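You operate a simulated robot arm through the tools that you are given. There is no shell and no other tool. Be economical: measure what you need, move in short steps, check, and stop when the job is done.

You are at the controls of a simulated two-armed robot. One attempt, no reset.

## Task
Clamp the Tamrelle carton, then add the two bottles its label lists and shut both flaps.
Fine: take them from the green rack. Set down upright: what you pick out.

The check looks at the end state, three seconds after you hand in, the way a careful person would. Anything else that was tipped, shoved, dropped, spilled or broken makes it a failure.

## Robot
Two 6-joint arms with two-finger parallel grippers on one trunk, on a base that drives. Base frame: it is fixed to the floor where the robot stands at the start and does not move with it; the origin is under the middle of the robot, x ahead of it, y to its left, z up. Units: mm, rad, N and s.
The left shoulder is at the start at [-77, 177, 832], the right one opposite. With the tool pointing down near the work surface each hand reaches from about 100 to 740 mm from the robot's upright axis, wherever it stands, measured 20 degrees to its own side. Places, roughly: cells of the Tamrelle carton [600, -100, 700]; clamp handle [500, -100, 800]; left flap of the Tamrelle carton [600, 100, 900]; right flap of the Tamrelle carton [600, -200, 900]. Payload 1.57 kg a hand.
The tool frame of a hand sits at the grasp point between the pads (the TCP): z along the fingers, y along the line on which they close. The tips reach 30 mm beyond it. Largest opening 80 mm; finger width 17, thickness 12; the body of the gripper, 40 by 82 mm, starts 80 mm behind the TCP.
Orientation is told as [roll, pitch, yaw] about the base's x, y, z axes, in that order, counted from this pose: with the fingers straight down and closing along the base's y, the tool's x points along the base's -x, its y along +y and its z along -z.

## Interface
- The arms move only by the tool move_arm. It takes "left_rows", "right_rows" or both (then of equal length, played together; a hand with none holds still); each is one flat list of numbers, 7 for each row, row after row: the shift along the base's x, y, z in cm, then the turn, a rotation vector about the base's x, y, z in rad, then the gripper command, from -1 (fully open) to 1 (shut), values between in proportion. In form: [dx, dy, dz, wx, wy, wz, claw, dx, dy, dz, wx, wy, wz, claw, ...]. A call has 1 to 20 rows; each row shifts and turns the commanded pose from where the row before left it. Each row takes 0.2 s and may step no farther than 50 mm and 0.15 rad from the row before; otherwise, or with a gripper value out of range, the whole call is refused. Where a pose cannot be reached the arm comes as near as it can. A force on the tool above 40 N (or 10 N above the force at the start of the call, whichever is more), or a blocked arm, ends the call early, and 0.2 s more pass. The fingers move at their own pace (about 72 mm/s each) and stop on an object; they squeeze with about 37 N. The grip force told is the motor's: it shows also when the fingers shut on nothing. Time passes only in rows, and 0.2 s behind the last, so rows that do not move let the fingers close. It gives the time, the measured TCP pose, the force on the tool (base axes), the opening and the grip force at its end, in the units of the frame above (readings bear some noise), with the torque about the TCP (base axes, N m) and any sound that the robot's microphone picked up.
- Cameras (640 x 400 px; columns grow to the right, rows downward): "scene" is now at [35.5, 16.4, 1573.1]; the picture's right is [0.19, -0.98, 0.00], its down [-0.72, -0.14, -0.68] and it looks along [0.66, 0.13, -0.74] (base axes); focal length 270 px, centre (320, 200). "left" rides on the left gripper at [72, 7, -122] in its tool frame; the picture's right is [-0.09, 1.00, 0.00], its down [-0.84, -0.08, -0.54] and it looks along [-0.54, -0.05, 0.84] (tool axes); focal length 238 px, centre (320, 200). "right" rides on the right gripper at [72, -7, -122] in its tool frame; the picture's right is [0.09, 1.00, 0.00], its down [-0.84, 0.08, -0.54] and it looks along [-0.54, 0.05, 0.84] (tool axes); focal length 238 px, centre (320, 200). There is no depth. A picture from a camera that has moved, and an enlarged one, comes with that camera's place and axes in the base frame and with its lens. The place of the scene camera against the robot may be out by one fixed shift of up to 25 mm in any direction.
- capture(camera): a new picture of that camera. It takes no simulated time.
- move_column(by): slides the trunk up (or, below 0, down) by that many mm; the arms and the scene camera ride with it, the base frame stays. It gives what a move gives, with no picture.
- roll_base(legs): drives the robot by 1 to 6 legs, each [ahead, left, turn to the left] in mm, mm and rad, along the robot's own axes; the way and the turn of a leg run together, so that a leg with both is an arc; at most 1500 mm and 3.142 rad a leg. The arms and the cameras ride along, it lands a little off, and it stops where it bumps. It gives what a move gives.
- aim_head(pan, tilt): turns the head with the scene camera to pan (to the left, within 2.496 rad either way) and tilt (down, from -0.506 to 1.204), counted from straight ahead of the robot. It gives what a move gives.
- inspect(camera, box): a new picture of the part [left, top, right, bottom] of that camera's present view, enlarged. It takes no simulated time.
- hand_in(): hands the job in; it is judged then, once.

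Go step by step. Nothing tells you exact positions but the pictures and the camera data: compare them with the known pose of the tool, close in by small moves and look again before you grip or let go. The budget is 120 turns and 88 pictures, counting those below and the enlarged ones. Unless the task says otherwise, let go and move clear before handing in, and close with one line.

The tools are called after ">>>" as a command line: name --argument value ..., lists and objects as JSON in quotes. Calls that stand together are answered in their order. move_arm: Moves the arms, as the interface text tells. Its arguments: {"type":"object","properties":{"left_rows":{"type":"array"},"right_rows":{"type":"array"}},"required":[]} The other tools are called the same way: move_column (by) slides the trunk up or down; roll_base (legs) drives the base; aim_head (pan, tilt) turns the head that bears the scene camera; capture (camera) takes a picture; inspect (camera, box) takes an enlarged picture of a part of a camera's view; hand_in () hands the job in.

At the start:

```text
time_s: 0.0
left_ee_pos: [387.9, 211.7, 1234.5]
left_tool_rot: [0.0, 0.001, 0.0]
left_force: [-0.4, 0.5, -0.8]
left_ft_torque: [-0.01, 0.01, -0.02]
left_gripper_width: 79.8
left_grasp_force: 0.0
right_ee_pos: [389.8, -137.4, 1224.9]
right_tool_rot: [0.0, -0.002, -0.001]
right_force: [-0.8, 0.5, -0.1]
right_ft_torque: [0.01, -0.02, 0.02]
right_gripper_width: 80.0
right_grasp_force: 0.0
trunk travel left (down, up): [-275.0, 53.0]
robot x, y, heading: [-1.7, -0.6, -0.001]
head pan, tilt: [0.19, 0.829]
```

scene: 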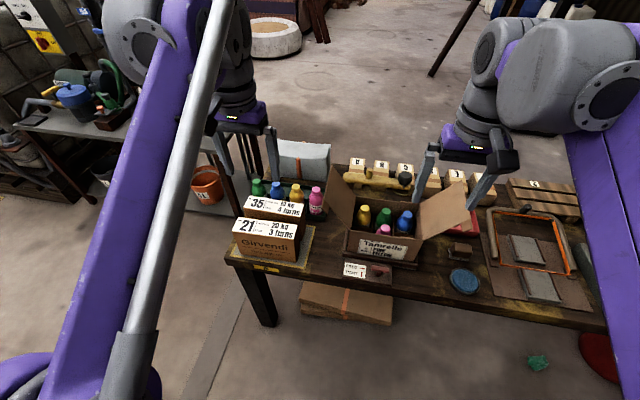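
right: 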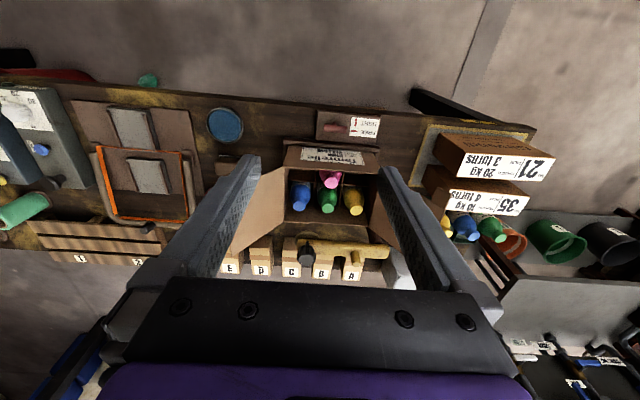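
left: 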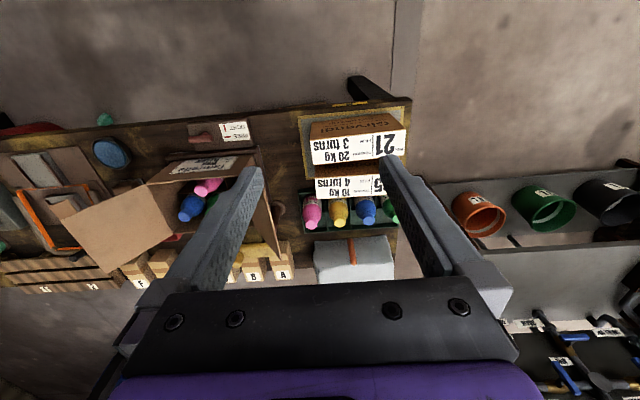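

I see the Tamrelle carton with some bottles already in it, weights or boxes with "turns" labels at the left, and a row of bottles behind those. I'll enlarge the parts to read labels.

>>> inspect --camera "scene" --box '[320, 150, 480, 290]'

>>> inspect --camera "scene" --box '[220, 130, 350, 280]'

>>> inspect --camera "right" --box '[220, 90, 420, 290]'

```text
2.86 times, centred on (400, 220) of scene
camera zoom: at [35.5, 16.4, 1573.1], right [0.19, -0.98, 0.0], down [-0.72, -0.14, -0.68], along [0.66, 0.13, -0.74], focal length 771 px, centre (91, 143)
```

zoom: 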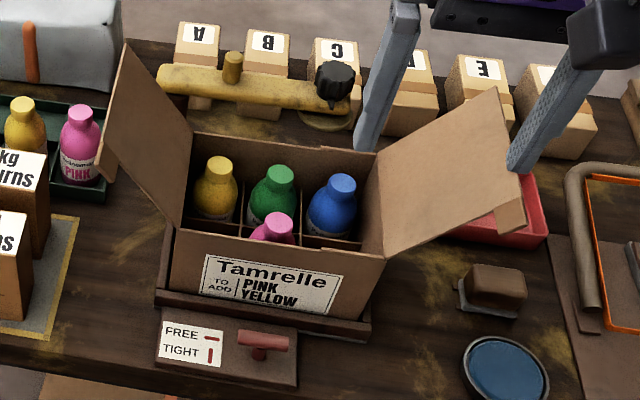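

```text
2.67 times, centred on (285, 205) of scene
camera zoom: at [35.5, 16.4, 1573.1], right [0.19, -0.98, 0.0], down [-0.72, -0.14, -0.68], along [0.66, 0.13, -0.74], focal length 719 px, centre (413, 187)
```

zoom: 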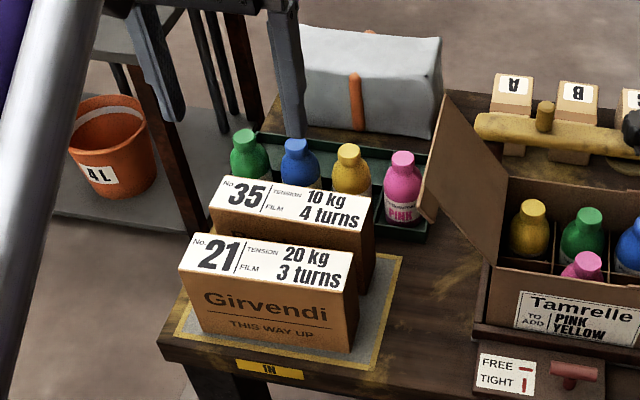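

```text
2.00 times, centred on (320, 190) of right
camera zoom: at [319.5, -142.7, 1347.0], right [-0.09, 1.0, 0.0], down [0.84, 0.08, 0.54], along [0.54, 0.05, -0.84], focal length 477 px, centre (320, 220)
```

zoom: 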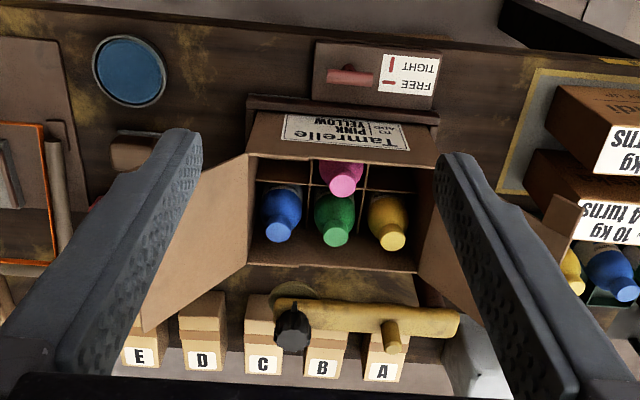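

The label says add PINK and YELLOW; the carton's front-left and front-right cells are empty, and the clamp lever near (480,-92,780) lies along y (FREE). I'll bring the right hand above the lever to look closer, and clear the left arm out of the scene view a bit.

>>> move_arm --right_rows '[1.0, 0.75, -3.9, 0, 0, 0, -1, 1.0, 0.75, -3.9, 0, 0, 0, -1, 1.0, 0.75, -3.9, 0, 0, 0, -1, 1.0, 0.75, -3.9, 0, 0, 0, -1, 1.0, 0.75, -3.9, 0, 0, 0, -1, 1.0, 0.75, -3.9, 0, 0, 0, -1]'

>>> capture --camera "right"

>>> capture --camera "scene"

```text
time_s: 1.4
left_ee_pos: [387.6, 212.6, 1233.5]
left_tool_rot: [0.001, -0.001, 0.0]
left_force: [-0.2, -0.5, -0.3]
left_ft_torque: [-0.02, 0.02, 0.03]
left_gripper_width: 80.1
left_grasp_force: 0.1
right_ee_pos: [450.6, -92.3, 991.6]
right_tool_rot: [0.0, 0.0, 0.0]
right_force: [-0.5, 0.7, 0.6]
right_ft_torque: [0.0, 0.01, 0.01]
right_gripper_width: 80.2
right_grasp_force: 0.0
trunk travel left (down, up): [-275.0, 53.0]
robot x, y, heading: [2.8, 1.3, 0.001]
head pan, tilt: [0.19, 0.829]
```

```text
81 pictures are left
camera right: at [379.9, -97.4, 1112.2], right [-0.09, 1.0, 0.0], down [0.84, 0.08, 0.54], along [0.54, 0.05, -0.84], focal length 238 px, centre (320, 200)
```

right: 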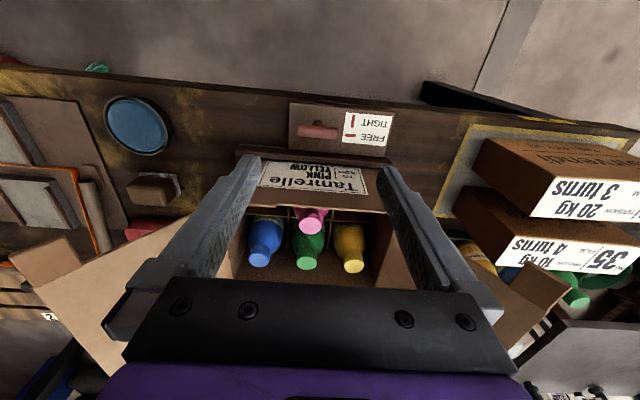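

```text
80 pictures are left
camera scene: at [36.4, 16.6, 1573.1], right [0.19, -0.98, 0.0], down [-0.72, -0.14, -0.68], along [0.66, 0.13, -0.74], focal length 270 px, centre (320, 200)
```

scene: 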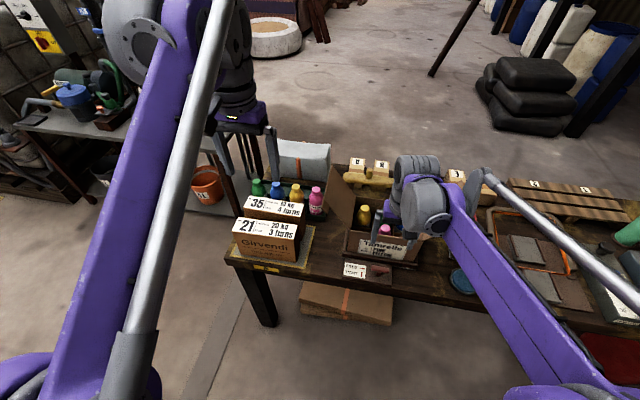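

The handle is seen well ahead-below in the right camera. I'll enlarge it to locate it and its shape.

>>> inspect --camera "right" --box '[270, 90, 410, 178]'

>>> inspect --camera "scene" --box '[320, 220, 420, 300]'

```text
4.55 times, centred on (340, 134) of right
camera zoom: at [379.9, -97.4, 1112.2], right [-0.09, 1.0, 0.0], down [0.84, 0.08, 0.54], along [0.54, 0.05, -0.84], focal length 1083 px, centre (229, 500)
```

zoom: 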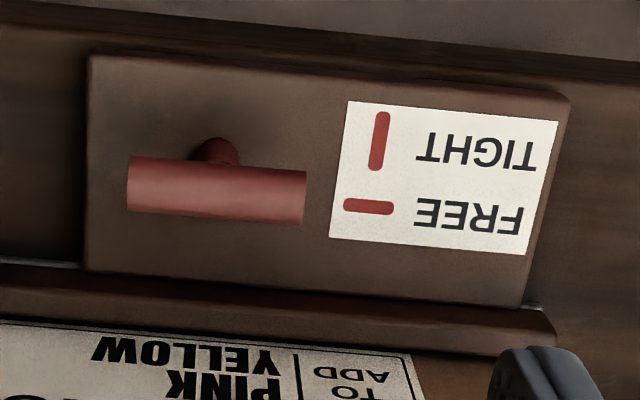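

```text
5.00 times, centred on (370, 260) of scene
camera zoom: at [36.4, 16.6, 1573.1], right [0.19, -0.98, 0.0], down [-0.72, -0.14, -0.68], along [0.66, 0.13, -0.74], focal length 1349 px, centre (70, -100)
```

zoom: 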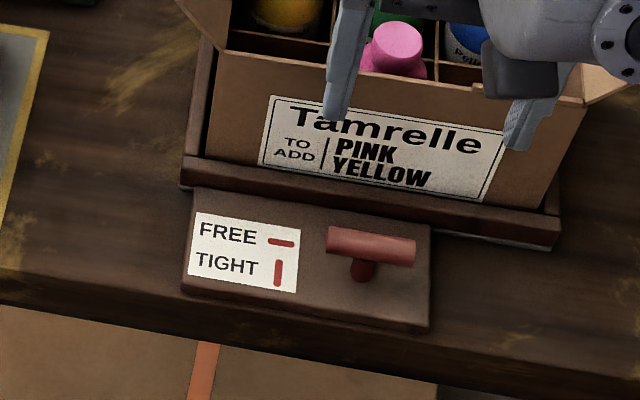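

The lever is a T-bar about 55 mm long along y on a post at roughly (483,-92,770). I'll yaw the right hand +90° so the fingers close along x, and lower to z≈880, then look again.

>>> move_arm --right_rows '[0.3, 0, -1, 0, 0, 0.1428, -0.5, 0.3, 0, -1, 0, 0, 0.1428, -0.5, 0.3, 0, -1, 0, 0, 0.1428, -0.5, 0.3, 0, -1, 0, 0, 0.1428, -0.5, 0.3, 0, -1, 0, 0, 0.1428, -0.5, 0.3, 0, -1, 0, 0, 0.1428, -0.5, 0.3, 0, -1, 0, 0, 0.1428, -0.5, 0.3, 0, -1, 0, 0, 0.1428, -0.5, 0.3, 0, -1, 0, 0, 0.1428, -0.5, 0.3, 0, -1, 0, 0, 0.1428, -0.5, 0.3, 0, -1, 0, 0, 0.1428, -0.5]'

>>> capture --camera "right"

>>> inspect --camera "scene" --box '[320, 180, 470, 300]'

```text
time_s: 3.8
left_ee_pos: [387.9, 213.2, 1234.2]
left_tool_rot: [0.0, -0.001, 0.0]
left_force: [0.0, 0.0, 0.9]
left_ft_torque: [0.0, 0.0, 0.01]
left_gripper_width: 79.8
left_grasp_force: 0.0
right_ee_pos: [482.8, -92.0, 880.4]
right_tool_rot: [-0.001, 0.001, 1.572]
right_force: [0.3, -1.1, 0.5]
right_ft_torque: [0.0, 0.03, 0.0]
right_gripper_width: 60.1
right_grasp_force: 0.1
trunk travel left (down, up): [-275.0, 53.0]
robot x, y, heading: [-1.9, 1.7, -0.002]
head pan, tilt: [0.19, 0.829]
```

```text
77 pictures are left
camera right: at [491.1, -163.1, 1002.3], right [-1.0, -0.09, 0.0], down [-0.08, 0.84, 0.54], along [-0.05, 0.54, -0.84], focal length 238 px, centre (320, 200)
```

right: 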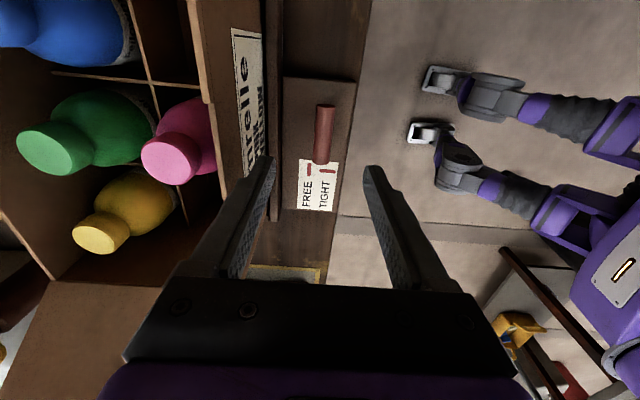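

```text
3.33 times, centred on (395, 240) of scene
camera zoom: at [35.8, 16.4, 1573.1], right [0.19, -0.98, 0.0], down [-0.72, -0.14, -0.68], along [0.66, 0.13, -0.74], focal length 899 px, centre (70, 67)
```

zoom: 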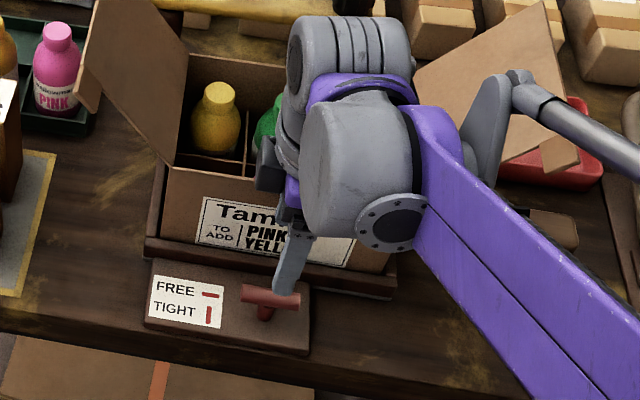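

The bar is centred near (480,-92,775), with the plate top near 748. I'll lower so the tips end just above the plate and check before gripping.

>>> move_arm --right_rows '[-0.1, 0, -2, 0, 0, 0, -0.5, -0.1, 0, -2, 0, 0, 0, -0.5, -0.1, 0, -2, 0, 0, 0, -0.5, 0, 0, -1.5, 0, 0, 0, -0.5, 0, 0, -1, 0, 0, 0, -0.5, 0, 0, -0.5, 0, 0, 0, -0.5]'

>>> capture --camera "right"

>>> inspect --camera "scene" --box '[340, 230, 420, 290]'

```text
time_s: 5.2
left_ee_pos: [387.6, 212.8, 1233.9]
left_tool_rot: [0.0, 0.0, -0.001]
left_force: [0.0, -0.2, 0.4]
left_ft_torque: [0.0, 0.03, 0.0]
left_gripper_width: 80.2
left_grasp_force: 0.1
right_ee_pos: [479.5, -91.4, 791.4]
right_tool_rot: [0.001, 0.001, 1.569]
right_force: [0.5, -0.6, 0.0]
right_ft_torque: [0.03, 0.0, 0.03]
right_gripper_width: 60.0
right_grasp_force: 0.0
trunk travel left (down, up): [-275.0, 53.0]
robot x, y, heading: [-0.1, -0.8, -0.003]
head pan, tilt: [0.19, 0.829]
```

```text
75 pictures are left
camera right: at [488.2, -162.8, 912.6], right [-1.0, -0.09, 0.0], down [-0.08, 0.84, 0.54], along [-0.05, 0.54, -0.84], focal length 238 px, centre (320, 200)
```

right: 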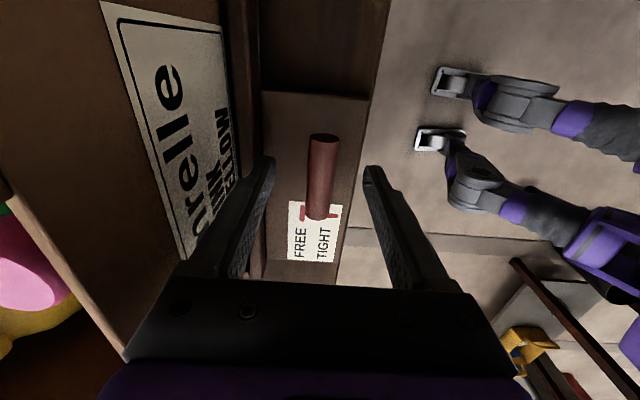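

```text
6.67 times, centred on (380, 260) of scene
camera zoom: at [35.6, 16.4, 1573.1], right [0.19, -0.98, 0.0], down [-0.72, -0.14, -0.68], along [0.66, 0.13, -0.74], focal length 1799 px, centre (-80, -200)
```

zoom: 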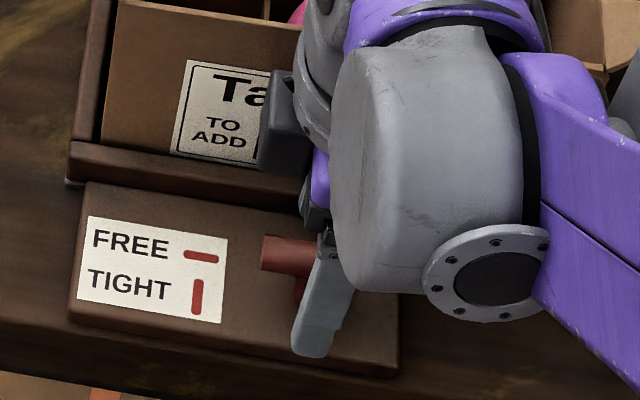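

The bar sits centred between the fingers at z≈775. I'll drop 4 mm more and close.

>>> move_arm --right_rows '[0, 0, -0.4, 0, 0, 0, -0.5, 0, 0, 0, 0, 0, 0, 0.3, 0, 0, 0, 0, 0, 0, 1, 0, 0, 0, 0, 0, 0, 1, 0, 0, 0, 0, 0, 0, 1]'

```text
time_s: 6.4
left_ee_pos: [387.6, 212.0, 1233.7]
left_tool_rot: [0.001, 0.0, 0.001]
left_force: [-0.4, 0.1, 0.3]
left_ft_torque: [0.01, -0.02, 0.01]
left_gripper_width: 79.9
left_grasp_force: 0.0
right_ee_pos: [480.7, -91.9, 787.9]
right_tool_rot: [-0.002, 0.0, 1.572]
right_force: [-0.2, -0.9, -1.0]
right_ft_torque: [-0.03, 0.02, 0.03]
right_gripper_width: 16.7
right_grasp_force: 31.3
trunk travel left (down, up): [-275.0, 53.0]
robot x, y, heading: [-1.0, 0.4, -0.0]
head pan, tilt: [0.19, 0.829]
```

The bar is gripped (16.7 mm). I'll try a small clockwise turn first and read the torque.

>>> move_arm --right_rows '[0, 0, 0, 0, 0, -0.1, 1, 0, 0, 0, 0, 0, -0.1, 1, 0, 0, 0, 0, 0, 0, 1]'

```text
time_s: 7.2
left_ee_pos: [388.6, 212.0, 1233.3]
left_tool_rot: [0.0, -0.002, 0.0]
left_force: [0.1, 0.1, -0.1]
left_ft_torque: [-0.01, -0.01, -0.01]
left_gripper_width: 80.0
left_grasp_force: 0.1
right_ee_pos: [480.7, -91.5, 787.5]
right_tool_rot: [0.0, 0.0, 1.37]
right_force: [-0.4, 1.3, -5.8]
right_ft_torque: [-0.09, -0.02, 0.02]
right_gripper_width: 16.7
right_grasp_force: 32.1
trunk travel left (down, up): [-275.0, 53.0]
robot x, y, heading: [-1.1, -1.5, 0.003]
head pan, tilt: [0.19, 0.829]
```

It turns with little resistance. I'll complete the quarter turn.

>>> move_arm --right_rows '[0, 0, 0, 0, 0, -0.137, 1, 0, 0, 0, 0, 0, -0.137, 1, 0, 0, 0, 0, 0, -0.137, 1, 0, 0, 0, 0, 0, -0.137, 1, 0, 0, 0, 0, 0, -0.137, 1, 0, 0, 0, 0, 0, -0.137, 1, 0, 0, 0, 0, 0, -0.137, 1, 0, 0, 0, 0, 0, -0.137, 1, 0, 0, 0, 0, 0, -0.137, 1, 0, 0, 0, 0, 0, -0.137, 1, 0, 0, 0, 0, 0, 0, 1]'

>>> capture --camera "right"

```text
time_s: 9.6
left_ee_pos: [389.2, 211.7, 1233.6]
left_tool_rot: [0.0, 0.001, -0.001]
left_force: [0.0, 0.7, -0.5]
left_ft_torque: [-0.03, 0.0, -0.01]
left_gripper_width: 80.0
left_grasp_force: 0.0
right_ee_pos: [481.1, -92.5, 787.7]
right_tool_rot: [0.0, 0.0, -0.003]
right_force: [14.5, -5.2, 0.8]
right_ft_torque: [-0.04, -0.43, 0.03]
right_gripper_width: 16.8
right_grasp_force: 31.5
trunk travel left (down, up): [-275.0, 53.0]
robot x, y, heading: [1.6, 1.2, 0.001]
head pan, tilt: [0.19, 0.829]
```

```text
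73 pictures are left
camera right: at [410.7, -98.5, 908.7], right [-0.09, 1.0, 0.0], down [0.84, 0.08, 0.54], along [0.54, 0.05, -0.84], focal length 238 px, centre (320, 200)
```

right: 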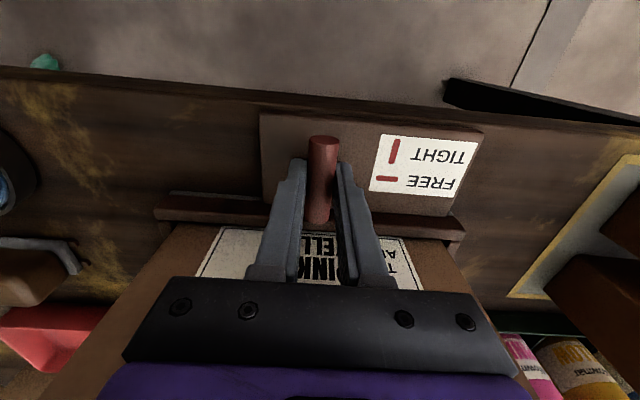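

The bar now lies along x (TIGHT). I'll open, rise and back off, then look.

>>> move_arm --right_rows '[0, 0, 0, 0, 0, 0, 0, 0, 0, 0, 0, 0, 0, -0.5, 0, 0, 2, 0, 0, 0, -0.5, 0, 0, 4, 0, 0, 0, -0.5, -1, -2, 4, 0, 0, 0, -0.5, -1, -3, 4, 0, 0, 0, -0.5, -2, -3, 4, 0, 0, 0, -0.5, -2, -3, 3, 0, 0, 0, -0.5, -2, -3, 3, 0, 0, 0, -0.5, -2, -3, 3, 0, 0, 0, -0.5, -2, -4, 0, 0, 0, 0, -0.5, -2, -4, 0, 0, 0, 0, -0.5]'

>>> capture --camera "right"

>>> capture --camera "scene"

```text
refused: row 6 steps farther than a row can; nothing moved
```

```text
72 pictures are left
camera right: at [410.7, -98.5, 908.7], right [-0.09, 1.0, 0.0], down [0.84, 0.08, 0.54], along [0.54, 0.05, -0.84], focal length 238 px, centre (320, 200)
```

right: 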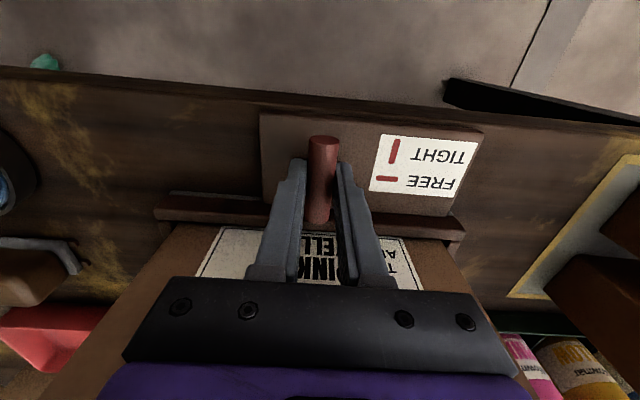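

```text
71 pictures are left
camera scene: at [37.3, 15.8, 1573.1], right [0.19, -0.98, 0.0], down [-0.72, -0.14, -0.67], along [0.66, 0.13, -0.74], focal length 270 px, centre (320, 200)
```

scene: 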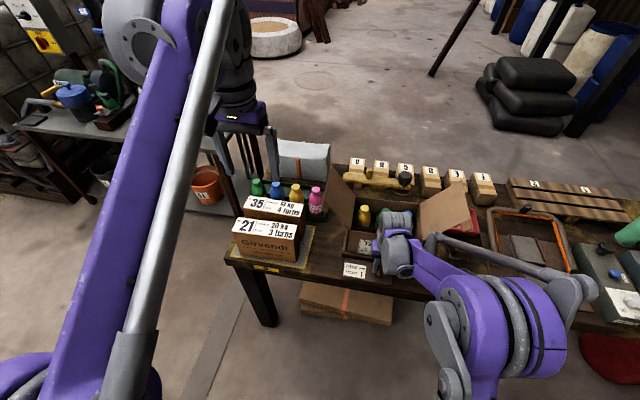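

A row was too long and nothing moved; the lever still reads TIGHT. I'll repeat with shorter steps.

>>> move_arm --right_rows '[0, 0, 0, 0, 0, 0, 0, 0, 0, 0, 0, 0, 0, -0.5, 0, 0, 2, 0, 0, 0, -0.5, 0, 0, 4, 0, 0, 0, -0.5, -1, -2, 4, 0, 0, 0, -0.5, -1, -2, 4, 0, 0, 0, -0.5, -2, -3, 3, 0, 0, 0, -0.5, -2, -3, 3, 0, 0, 0, -0.5, -2, -3, 3, 0, 0, 0, -0.5, -2, -4, 1, 0, 0, 0, -0.5, -2, -4, 0, 0, 0, 0, -0.5, -2, -4, 0, 0, 0, 0, -0.5]'

>>> inspect --camera "scene" --box '[310, 150, 500, 290]'

```text
time_s: 12.2
left_ee_pos: [388.6, 211.2, 1234.7]
left_tool_rot: [0.0, -0.001, 0.0]
left_force: [0.8, 0.0, 0.0]
left_ft_torque: [0.0, -0.03, 0.02]
left_gripper_width: 79.9
left_grasp_force: 0.0
right_ee_pos: [340.4, -343.4, 1026.2]
right_tool_rot: [0.002, 0.0, 0.001]
right_force: [0.3, 0.2, -0.3]
right_ft_torque: [0.0, -0.02, -0.02]
right_gripper_width: 60.3
right_grasp_force: 0.1
trunk travel left (down, up): [-275.0, 53.0]
robot x, y, heading: [-1.3, 2.4, 0.0]
head pan, tilt: [0.19, 0.829]
```

```text
2.86 times, centred on (405, 220) of scene
camera zoom: at [35.2, 15.7, 1573.1], right [0.19, -0.98, 0.0], down [-0.72, -0.14, -0.68], along [0.66, 0.13, -0.74], focal length 771 px, centre (77, 143)
```

zoom: 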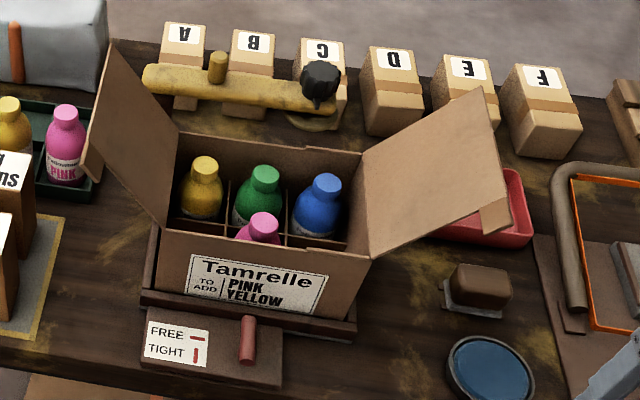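

The clamp is TIGHT. Now the left hand goes over the green rack to look at the bottles and the left flap.

>>> move_arm --left_rows '[3, 0, -2.5, 0, 0, 0, -1, 3, 0, -2.5, 0, 0, 0, -1, 3, 0, -2.5, 0, 0, 0, -1, 3, 0, -2.5, 0, 0, 0, -1, 3, 0, -2.5, 0, 0, 0, -1, 3, 0, -2.5, 0, 0, 0, -1]'

>>> capture --camera "left"

>>> capture --camera "scene"

```text
time_s: 13.6
left_ee_pos: [569.0, 211.7, 1082.7]
left_tool_rot: [-0.001, 0.001, 0.001]
left_force: [-0.3, 0.1, 0.6]
left_ft_torque: [0.04, 0.05, -0.02]
left_gripper_width: 80.1
left_grasp_force: 0.0
right_ee_pos: [341.7, -340.4, 1027.4]
right_tool_rot: [0.001, 0.001, 0.001]
right_force: [-0.8, 0.5, 0.0]
right_ft_torque: [-0.02, 0.03, -0.01]
right_gripper_width: 60.2
right_grasp_force: 0.1
trunk travel left (down, up): [-275.0, 53.0]
robot x, y, heading: [-1.3, -0.4, -0.001]
head pan, tilt: [0.19, 0.829]
```

```text
69 pictures are left
camera left: at [497.0, 218.3, 1204.4], right [0.09, 1.0, 0.0], down [0.84, -0.08, 0.54], along [0.54, -0.05, -0.84], focal length 238 px, centre (320, 200)
```

left: 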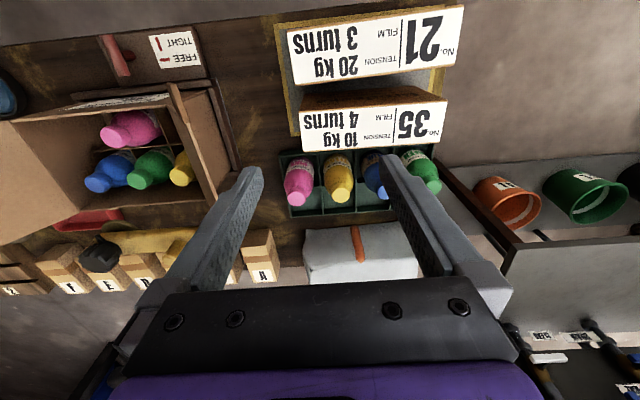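

```text
68 pictures are left
camera scene: at [37.1, 16.6, 1573.1], right [0.19, -0.98, 0.0], down [-0.72, -0.14, -0.67], along [0.66, 0.13, -0.74], focal length 270 px, centre (320, 200)
```

scene: 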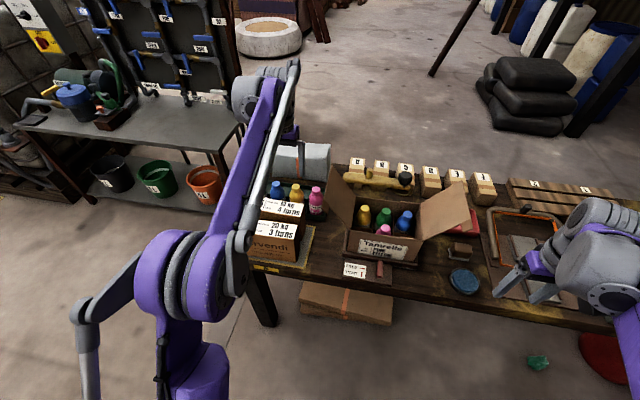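

The rack holds pink, yellow, blue, green from right to left. I'll zoom on the rack and on the left flap.

>>> inspect --camera "left" --box '[240, 120, 400, 230]'

>>> inspect --camera "left" --box '[60, 60, 260, 220]'

>>> inspect --camera "scene" --box '[250, 160, 420, 280]'

```text
3.64 times, centred on (320, 175) of left
camera zoom: at [497.0, 218.3, 1204.4], right [0.09, 1.0, 0.0], down [0.84, -0.08, 0.54], along [0.54, -0.05, -0.84], focal length 867 px, centre (320, 291)
```

zoom: 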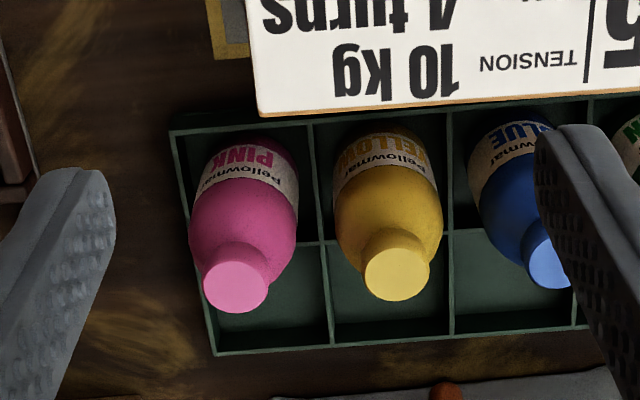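

```text
2.50 times, centred on (160, 140) of left
camera zoom: at [497.0, 218.3, 1204.4], right [0.09, 1.0, 0.0], down [0.84, -0.08, 0.54], along [0.54, -0.05, -0.84], focal length 596 px, centre (720, 350)
```

zoom: 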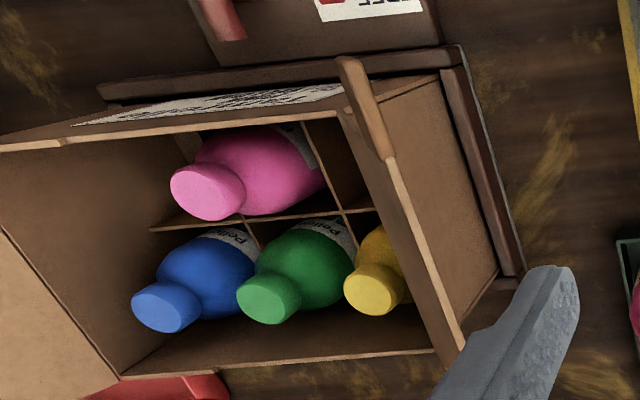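

```text
3.33 times, centred on (335, 220) of scene
camera zoom: at [37.1, 16.6, 1573.1], right [0.19, -0.98, 0.0], down [-0.72, -0.14, -0.67], along [0.66, 0.13, -0.74], focal length 899 px, centre (270, 133)
```

zoom: 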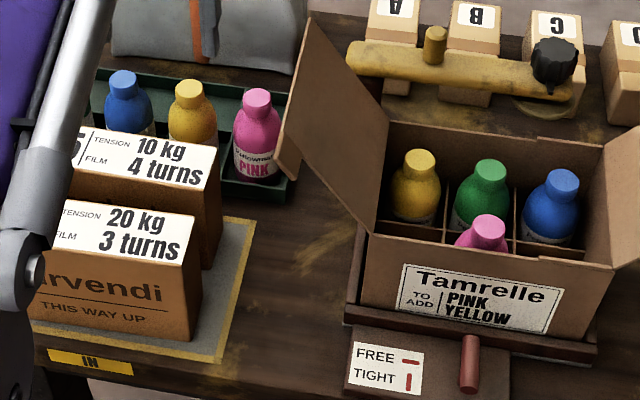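

Pink's cap top is at about (708,160,865), yellow's about (709,234,865), pitch ~73 mm; the carton caps are at about z 860. I'll yaw the left hand −90° so it closes along x (slim toward the flap) and hover over pink.

>>> move_arm --left_rows '[1.2, -0.43, -0.7, 0, 0, -0.1428, -0.7, 1.2, -0.43, -0.7, 0, 0, -0.1428, -0.7, 1.2, -0.43, -0.7, 0, 0, -0.1428, -0.7, 1.2, -0.43, -0.7, 0, 0, -0.1428, -0.7, 1.2, -0.43, -0.7, 0, 0, -0.1428, -0.7, 1.2, -0.43, -0.7, 0, 0, -0.1428, -0.7, 1.2, -0.43, -0.7, 0, 0, -0.1428, -0.7, 1.2, -0.43, -0.7, 0, 0, -0.1428, -0.7, 1.2, -0.43, -0.7, 0, 0, -0.1428, -0.7, 1.2, -0.43, -0.7, 0, 0, -0.1428, -0.7, 1.2, -0.43, -0.7, 0, 0, -0.1428, -0.7]'

>>> capture --camera "left"

>>> inspect --camera "scene" --box '[230, 100, 430, 270]'

```text
time_s: 16.0
left_ee_pos: [652.0, 165.1, 988.2]
left_tool_rot: [0.0, -0.001, -1.573]
left_force: [0.2, -0.3, 0.1]
left_ft_torque: [-0.05, -0.01, 0.0]
left_gripper_width: 67.9
left_grasp_force: 0.1
left hand out of reach, approached as far as the arm can: row 7, 8, 10, 11
right_ee_pos: [339.9, -342.2, 1027.2]
right_tool_rot: [0.0, -0.002, -0.001]
right_force: [0.2, 0.5, -0.3]
right_ft_torque: [0.0, -0.04, 0.02]
right_gripper_width: 60.0
right_grasp_force: 0.0
trunk travel left (down, up): [-275.0, 53.0]
robot x, y, heading: [0.5, 1.5, 0.0]
head pan, tilt: [0.19, 0.829]
```

```text
64 pictures are left
camera left: at [659.8, 236.1, 1110.3], right [1.0, -0.09, 0.0], down [-0.08, -0.84, 0.54], along [-0.05, -0.54, -0.84], focal length 238 px, centre (320, 200)
```

left: 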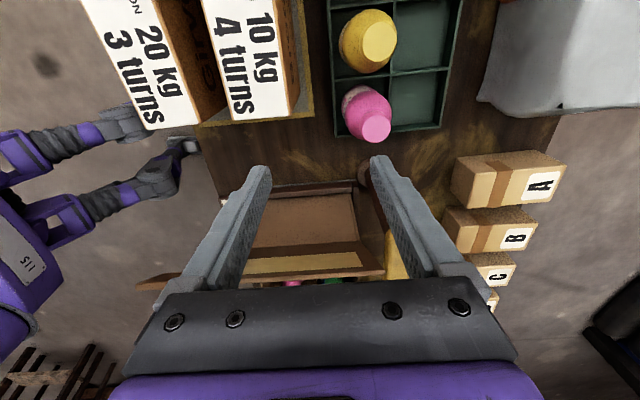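

```text
2.35 times, centred on (330, 185) of scene
camera zoom: at [34.4, 16.1, 1573.1], right [0.19, -0.98, 0.0], down [-0.72, -0.14, -0.68], along [0.66, 0.13, -0.74], focal length 635 px, centre (296, 235)
```

zoom: 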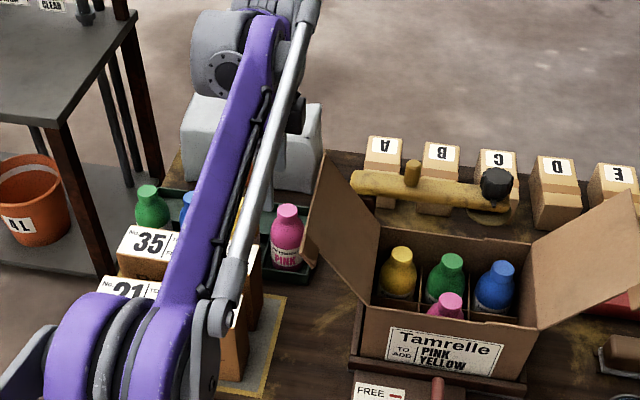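

The hand is at the end of its reach here, so the base must come forward somewhat. I'll tilt the head down to check the clearance between base and table, raising the trunk too.

>>> aim_head --pan 0.0 --tilt 1.2

>>> capture --camera "scene"

```text
time_s: 16.9
left_ee_pos: [653.7, 165.6, 989.0]
left_tool_rot: [0.0, 0.0, -1.568]
left_force: [0.2, 0.4, -0.6]
left_ft_torque: [-0.03, -0.03, -0.03]
left_gripper_width: 68.2
left_grasp_force: 0.2
right_ee_pos: [341.3, -340.8, 1026.7]
right_tool_rot: [-0.001, 0.0, 0.0]
right_force: [0.1, 0.5, -0.5]
right_ft_torque: [0.01, -0.02, 0.0]
right_gripper_width: 60.0
right_grasp_force: 0.0
trunk travel left (down, up): [-275.0, 53.0]
robot x, y, heading: [-0.7, 3.6, -0.002]
head pan, tilt: [0.0, 1.201]
```

```text
62 pictures are left
camera scene: at [13.7, 1.4, 1547.8], right [0.0, -1.0, 0.0], down [-0.93, 0.0, -0.36], along [0.36, 0.0, -0.93], focal length 270 px, centre (320, 200)
```

scene: 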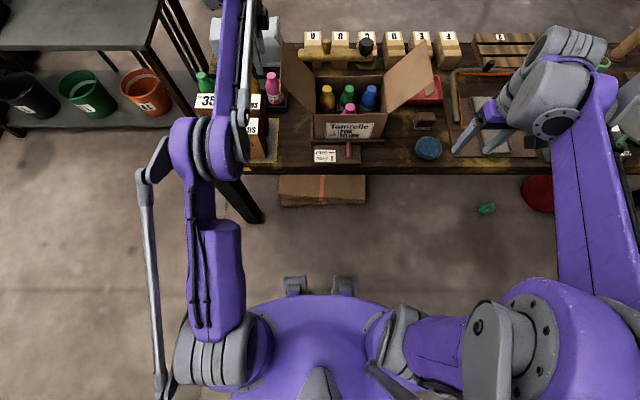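

The base feet end near x≈140 and the table edge is at about x≈440, so there's room. I'll drive 120 mm ahead and turn the head back to the work.

>>> roll_base --legs '[[120, 0, 0]]'

>>> aim_head --pan 0.05 --tilt 0.9

>>> capture --camera "scene"

>>> capture --camera "left"

```text
time_s: 18.1
left_ee_pos: [772.0, 165.7, 988.3]
left_tool_rot: [-0.002, -0.002, -1.571]
left_force: [1.7, 1.0, -0.5]
left_ft_torque: [0.0, 0.01, -0.02]
left_gripper_width: 68.0
left_grasp_force: 0.1
right_ee_pos: [460.8, -341.3, 1026.8]
right_tool_rot: [0.001, 0.0, 0.0]
right_force: [0.2, 0.9, 0.8]
right_ft_torque: [0.0, 0.0, -0.03]
right_gripper_width: 60.1
right_grasp_force: 0.2
trunk travel left (down, up): [-275.0, 53.0]
robot x, y, heading: [119.5, 0.4, 0.002]
head pan, tilt: [0.0, 1.201]
```

```text
time_s: 18.9
left_ee_pos: [773.5, 166.8, 989.0]
left_tool_rot: [0.001, 0.0, -1.571]
left_force: [-0.6, -0.1, 0.2]
left_ft_torque: [0.0, 0.05, -0.04]
left_gripper_width: 68.0
left_grasp_force: 0.0
right_ee_pos: [460.8, -340.8, 1027.2]
right_tool_rot: [0.001, 0.0, 0.0]
right_force: [0.8, -0.7, 0.4]
right_ft_torque: [0.03, 0.02, -0.01]
right_gripper_width: 60.0
right_grasp_force: 0.1
trunk travel left (down, up): [-275.0, 53.0]
robot x, y, heading: [117.3, 1.3, -0.001]
head pan, tilt: [0.051, 0.901]
```

```text
61 pictures are left
camera scene: at [152.6, 5.2, 1567.5], right [0.05, -1.0, 0.0], down [-0.78, -0.04, -0.62], along [0.62, 0.03, -0.78], focal length 270 px, centre (320, 200)
```

scene: 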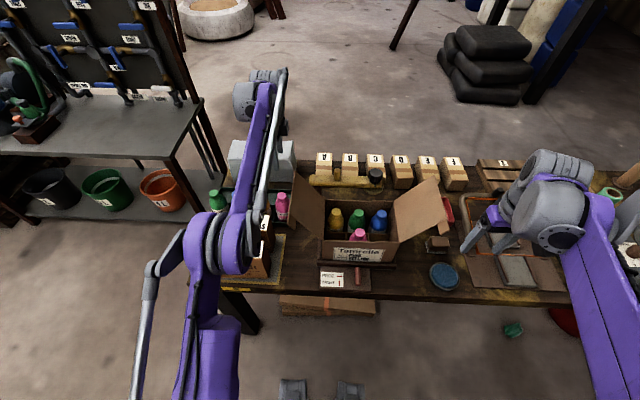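

```text
60 pictures are left
camera left: at [779.7, 236.5, 1110.2], right [1.0, -0.09, 0.0], down [-0.08, -0.84, 0.54], along [-0.05, -0.54, -0.84], focal length 238 px, centre (320, 200)
```

left: 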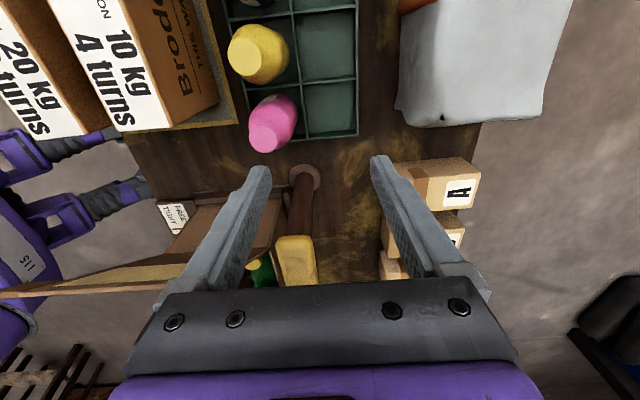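

Pink's cap is refined to about (712,158,861); the left flap's top edge is near y≈110, z≈1000, giving some 28 mm clearance. I'll centre over pink and descend to just above the cap.

>>> move_arm --left_rows '[-2, -0.2, -1, 0, 0, 0, -0.5, -2, -0.3, -1, 0, 0, 0, -0.5, -2.1, -0.3, -1, 0, 0, 0, -0.5, 0, 0, -2, 0, 0, 0, -0.5, 0, 0, -2, 0, 0, 0, -0.5]'

>>> capture --camera "left"

>>> inspect --camera "scene" --box '[220, 150, 380, 270]'

```text
time_s: 20.1
left_ee_pos: [711.8, 157.1, 918.3]
left_tool_rot: [0.001, -0.001, -1.57]
left_force: [0.2, 0.6, -0.1]
left_ft_torque: [0.01, -0.02, 0.0]
left_gripper_width: 60.2
left_grasp_force: 0.1
right_ee_pos: [460.6, -341.7, 1026.3]
right_tool_rot: [0.001, 0.0, 0.0]
right_force: [-0.3, 0.0, 0.8]
right_ft_torque: [0.02, -0.02, -0.06]
right_gripper_width: 60.1
right_grasp_force: 0.0
trunk travel left (down, up): [-275.0, 53.0]
robot x, y, heading: [120.6, -1.2, -0.004]
head pan, tilt: [0.051, 0.901]
```

```text
59 pictures are left
camera left: at [719.0, 228.7, 1039.7], right [1.0, -0.09, 0.0], down [-0.08, -0.84, 0.54], along [-0.05, -0.54, -0.84], focal length 238 px, centre (320, 200)
```

left: 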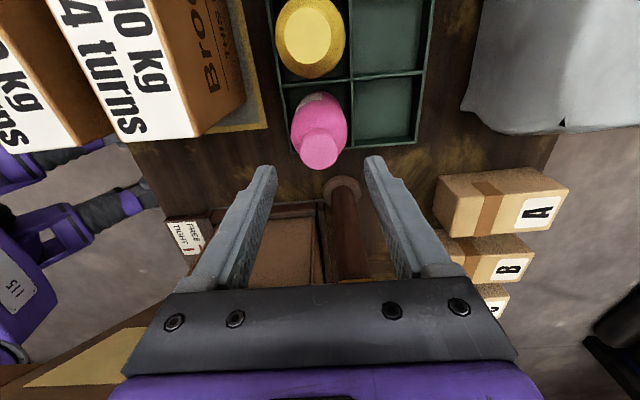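

```text
3.33 times, centred on (300, 210) of scene
camera zoom: at [152.9, 5.3, 1567.5], right [0.05, -1.0, 0.0], down [-0.78, -0.04, -0.62], along [0.62, 0.03, -0.78], focal length 899 px, centre (387, 167)
```

zoom: 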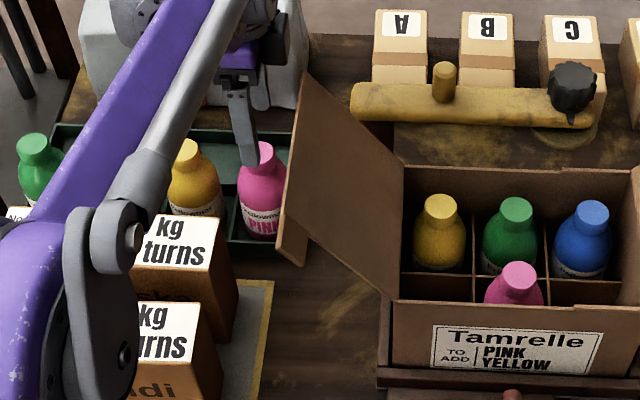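

The cap is at about (713,160). I'll descend to put the tips around the cap and look.

>>> move_arm --left_rows '[0.1, 0.2, -2, 0, 0, 0, -0.5, 0, 0, -1.5, 0, 0, 0, -0.5, 0, 0, -1.2, 0, 0, 0, -0.5]'

>>> capture --camera "left"

>>> inspect --camera "scene" --box '[260, 170, 310, 210]'

```text
time_s: 20.9
left_ee_pos: [712.7, 159.0, 870.7]
left_tool_rot: [-0.002, 0.001, -1.57]
left_force: [-0.1, 0.4, 1.0]
left_ft_torque: [-0.03, -0.02, 0.01]
left_gripper_width: 60.0
left_grasp_force: 0.0
right_ee_pos: [461.1, -342.4, 1025.7]
right_tool_rot: [-0.001, 0.001, -0.001]
right_force: [0.0, -0.2, 0.0]
right_ft_torque: [0.0, -0.05, 0.01]
right_gripper_width: 60.1
right_grasp_force: 0.1
trunk travel left (down, up): [-275.0, 53.0]
robot x, y, heading: [117.0, 4.3, -0.002]
head pan, tilt: [0.051, 0.901]
```

```text
57 pictures are left
camera left: at [720.3, 230.5, 992.8], right [1.0, -0.09, 0.0], down [-0.08, -0.84, 0.54], along [-0.05, -0.54, -0.84], focal length 238 px, centre (320, 200)
```

left: 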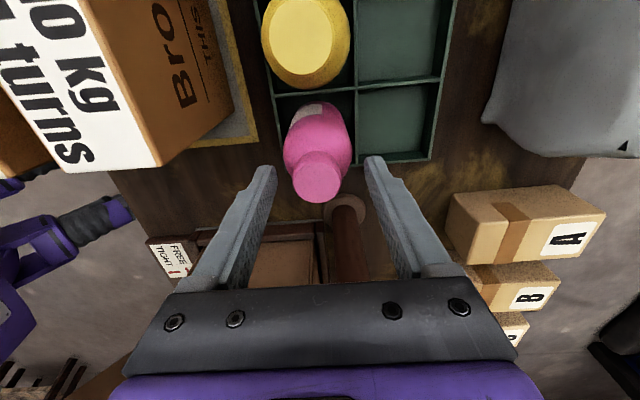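

```text
10.00 times, centred on (285, 190) of scene
camera zoom: at [153.1, 5.3, 1567.5], right [0.05, -1.0, 0.0], down [-0.78, -0.04, -0.62], along [0.62, 0.03, -0.78], focal length 2698 px, centre (670, 300)
```

zoom: 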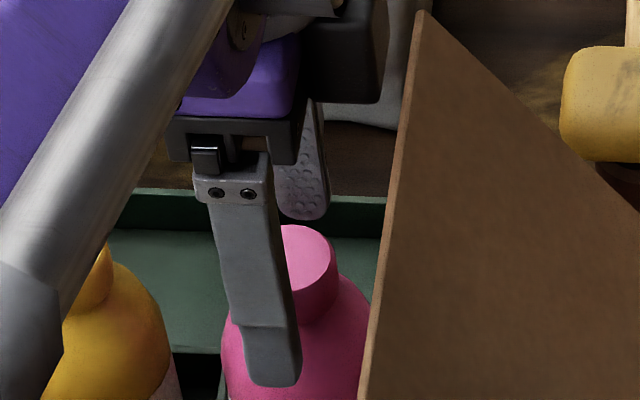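

The estimates agree: cap centred at (712,158), top z≈860, so the tips overlap the cap by ~19 mm. I'll close on it.

>>> move_arm --left_rows '[0, 0, -0.2, 0, 0, 0, 0, 0, 0, 0, 0, 0, 0, 0.5, 0, 0, 0, 0, 0, 0, 1, 0, 0, 0, 0, 0, 0, 1]'

>>> inspect --camera "scene" --box '[260, 170, 310, 210]'

```text
time_s: 21.9
left_ee_pos: [713.2, 159.4, 868.4]
left_tool_rot: [0.0, 0.0, -1.571]
left_force: [-0.2, -0.4, -0.7]
left_ft_torque: [0.0, 0.1, 0.02]
left_gripper_width: 30.7
left_grasp_force: 36.9
right_ee_pos: [461.5, -340.9, 1025.4]
right_tool_rot: [0.0, -0.001, 0.0]
right_force: [-0.4, -0.5, -0.1]
right_ft_torque: [-0.02, -0.02, 0.0]
right_gripper_width: 59.9
right_grasp_force: 0.0
trunk travel left (down, up): [-275.0, 53.0]
robot x, y, heading: [120.6, -0.3, -0.002]
head pan, tilt: [0.051, 0.901]
```

```text
10.00 times, centred on (285, 190) of scene
camera zoom: at [152.8, 5.3, 1567.5], right [0.05, -1.0, 0.0], down [-0.78, -0.04, -0.62], along [0.62, 0.03, -0.78], focal length 2698 px, centre (670, 300)
```

zoom: 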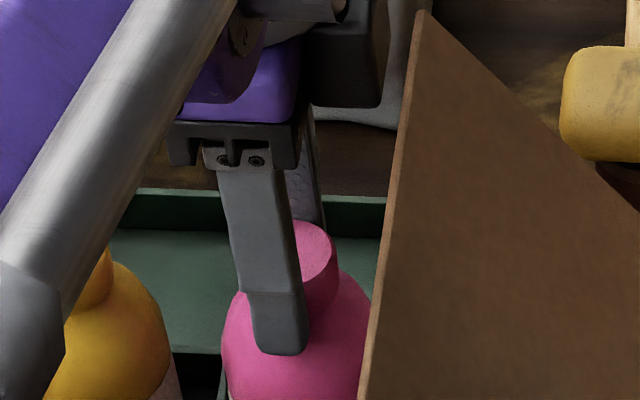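

The cap is held (30.7 mm, 37 N). I'll lift straight up well above the flap (flap top ≈1000) and check.

>>> move_arm --left_rows '[0, 0, 1, 0, 0, 0, 1, 0, 0, 3, 0, 0, 0, 1, 0, 0.3, 4, 0, 0, 0, 1, 0, 0.3, 4, 0, 0, 0, 1, 0, 0, 4, 0, 0, 0, 1, -0.5, 0, 4, 0, 0, 0, 1, -1, 0, 4, 0, 0, 0, 1, -1, 0, 4, 0, 0, 0, 1, -1, 0, 4, 0, 0, 0, 1]'

>>> capture --camera "scene"

>>> capture --camera "left"

```text
time_s: 23.9
left_ee_pos: [675.2, 166.8, 1174.9]
left_tool_rot: [0.0, 0.0, -1.57]
left_force: [0.8, -0.2, -2.6]
left_ft_torque: [-0.01, 0.01, 0.01]
left_gripper_width: 31.0
left_grasp_force: 37.2
left hand out of reach, approached as far as the arm can: row 9
right_ee_pos: [460.7, -340.4, 1027.1]
right_tool_rot: [0.0, -0.001, 0.003]
right_force: [-0.3, 0.5, 0.4]
right_ft_torque: [-0.02, -0.02, 0.0]
right_gripper_width: 60.2
right_grasp_force: 0.0
trunk travel left (down, up): [-275.0, 53.0]
robot x, y, heading: [118.3, -2.4, 0.002]
head pan, tilt: [0.051, 0.901]
```

```text
54 pictures are left
camera scene: at [153.4, 5.5, 1567.5], right [0.05, -1.0, 0.0], down [-0.78, -0.04, -0.62], along [0.62, 0.03, -0.78], focal length 270 px, centre (320, 200)
```

scene: 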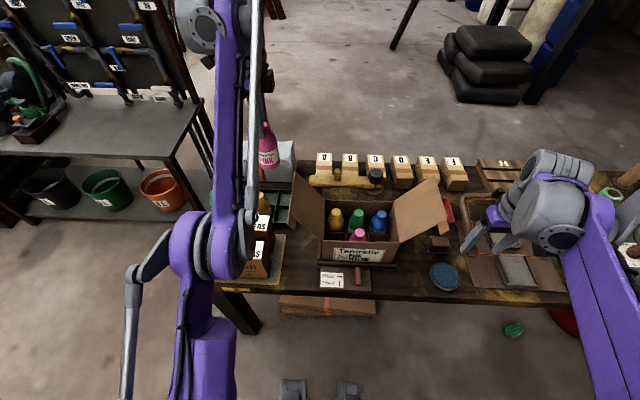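

```text
53 pictures are left
camera left: at [681.9, 236.8, 1297.1], right [1.0, -0.09, 0.0], down [-0.08, -0.84, 0.54], along [-0.05, -0.54, -0.84], focal length 238 px, centre (320, 200)
```

left: 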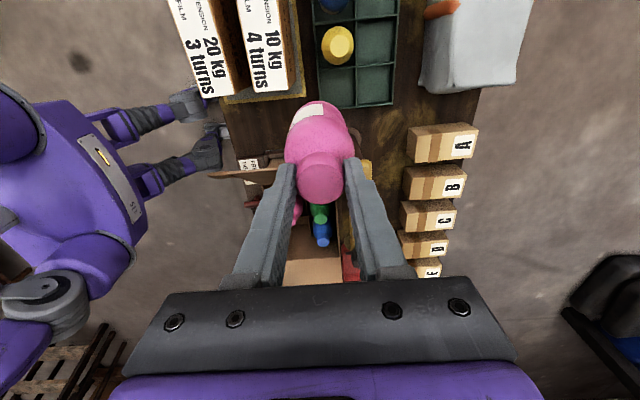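

Bottle held and upright, bottom well above the flap. I'll carry it over to above the front-left cell (≈580,-21), turning the hand to −45° for finger clearance in the cell.

>>> move_arm --left_rows '[-3, 0, 1, 0, 0, 0, 1, -3, 0, 1, 0, 0, 0, 1, -1, -3, 0, 0, 0, 0.131, 1, -1, -3, 0, 0, 0, 0.131, 1, -0.5, -3.2, 0, 0, 0, 0.131, 1, -0.5, -3.2, 0, 0, 0, 0.131, 1, -0.5, -3.2, 0, 0, 0, 0.131, 1, 0, -3.2, 0, 0, 0, 0.131, 1]'

>>> capture --camera "left"

>>> inspect --camera "scene" --box '[260, 80, 460, 280]'

```text
time_s: 25.7
left_ee_pos: [589.9, -15.5, 1196.9]
left_tool_rot: [0.002, -0.004, -0.786]
left_force: [-0.1, 0.1, 0.1]
left_ft_torque: [-0.05, -0.08, -0.04]
left_gripper_width: 0.0
left_grasp_force: 21.4
left hand out of reach, approached as far as the arm can: row 1, 2, 3, 4, 8
right_ee_pos: [459.1, -341.0, 1027.6]
right_tool_rot: [0.0, -0.001, 0.002]
right_force: [0.5, 0.2, 1.2]
right_ft_torque: [-0.04, -0.02, -0.02]
right_gripper_width: 59.9
right_grasp_force: 0.0
trunk travel left (down, up): [-275.0, 53.0]
robot x, y, heading: [117.6, -3.3, -0.005]
head pan, tilt: [0.051, 0.901]
```

```text
52 pictures are left
camera left: at [544.0, 38.5, 1318.8], right [0.77, 0.64, 0.0], down [0.53, -0.65, 0.54], along [0.35, -0.42, -0.84], focal length 238 px, centre (320, 200)
```

left: 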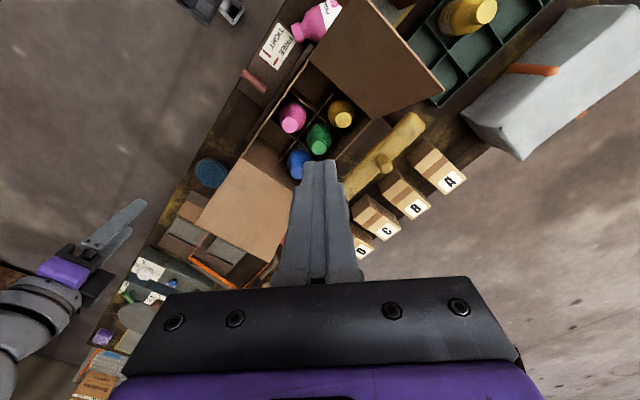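

```text
2.00 times, centred on (360, 180) of scene
camera zoom: at [150.2, 5.4, 1567.7], right [0.05, -1.0, 0.0], down [-0.78, -0.04, -0.62], along [0.62, 0.03, -0.78], focal length 540 px, centre (240, 240)
```

zoom: 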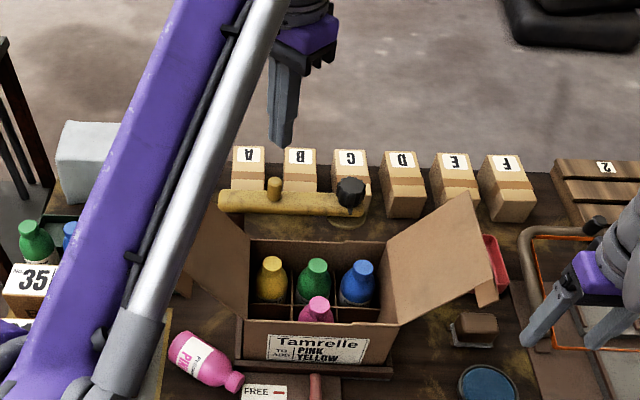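

The pink bottle slipped out while the arm was at its reach limit (the motion likely jerked), and it now lies on the table front-left of the carton. I'll look closely at it and whether anything else was disturbed.

>>> inspect --camera "left" --box '[230, 0, 450, 160]'

>>> inspect --camera "scene" --box '[290, 220, 430, 310]'

```text
2.50 times, centred on (340, 80) of left
camera zoom: at [544.0, 38.5, 1318.8], right [0.77, 0.64, 0.0], down [0.53, -0.65, 0.54], along [0.35, -0.42, -0.84], focal length 596 px, centre (270, 500)
```

zoom: 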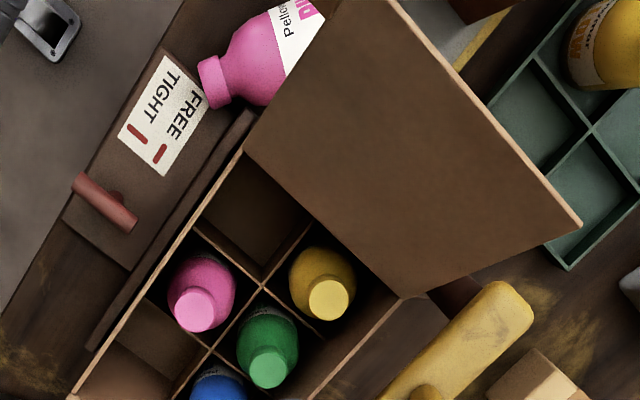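

```text
4.44 times, centred on (360, 265) of scene
camera zoom: at [150.2, 5.4, 1567.7], right [0.05, -1.0, 0.0], down [-0.78, -0.04, -0.62], along [0.62, 0.03, -0.78], focal length 1199 px, centre (142, -89)
```

zoom: 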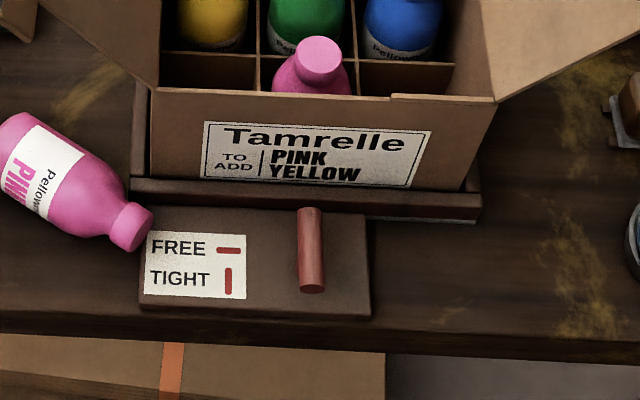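

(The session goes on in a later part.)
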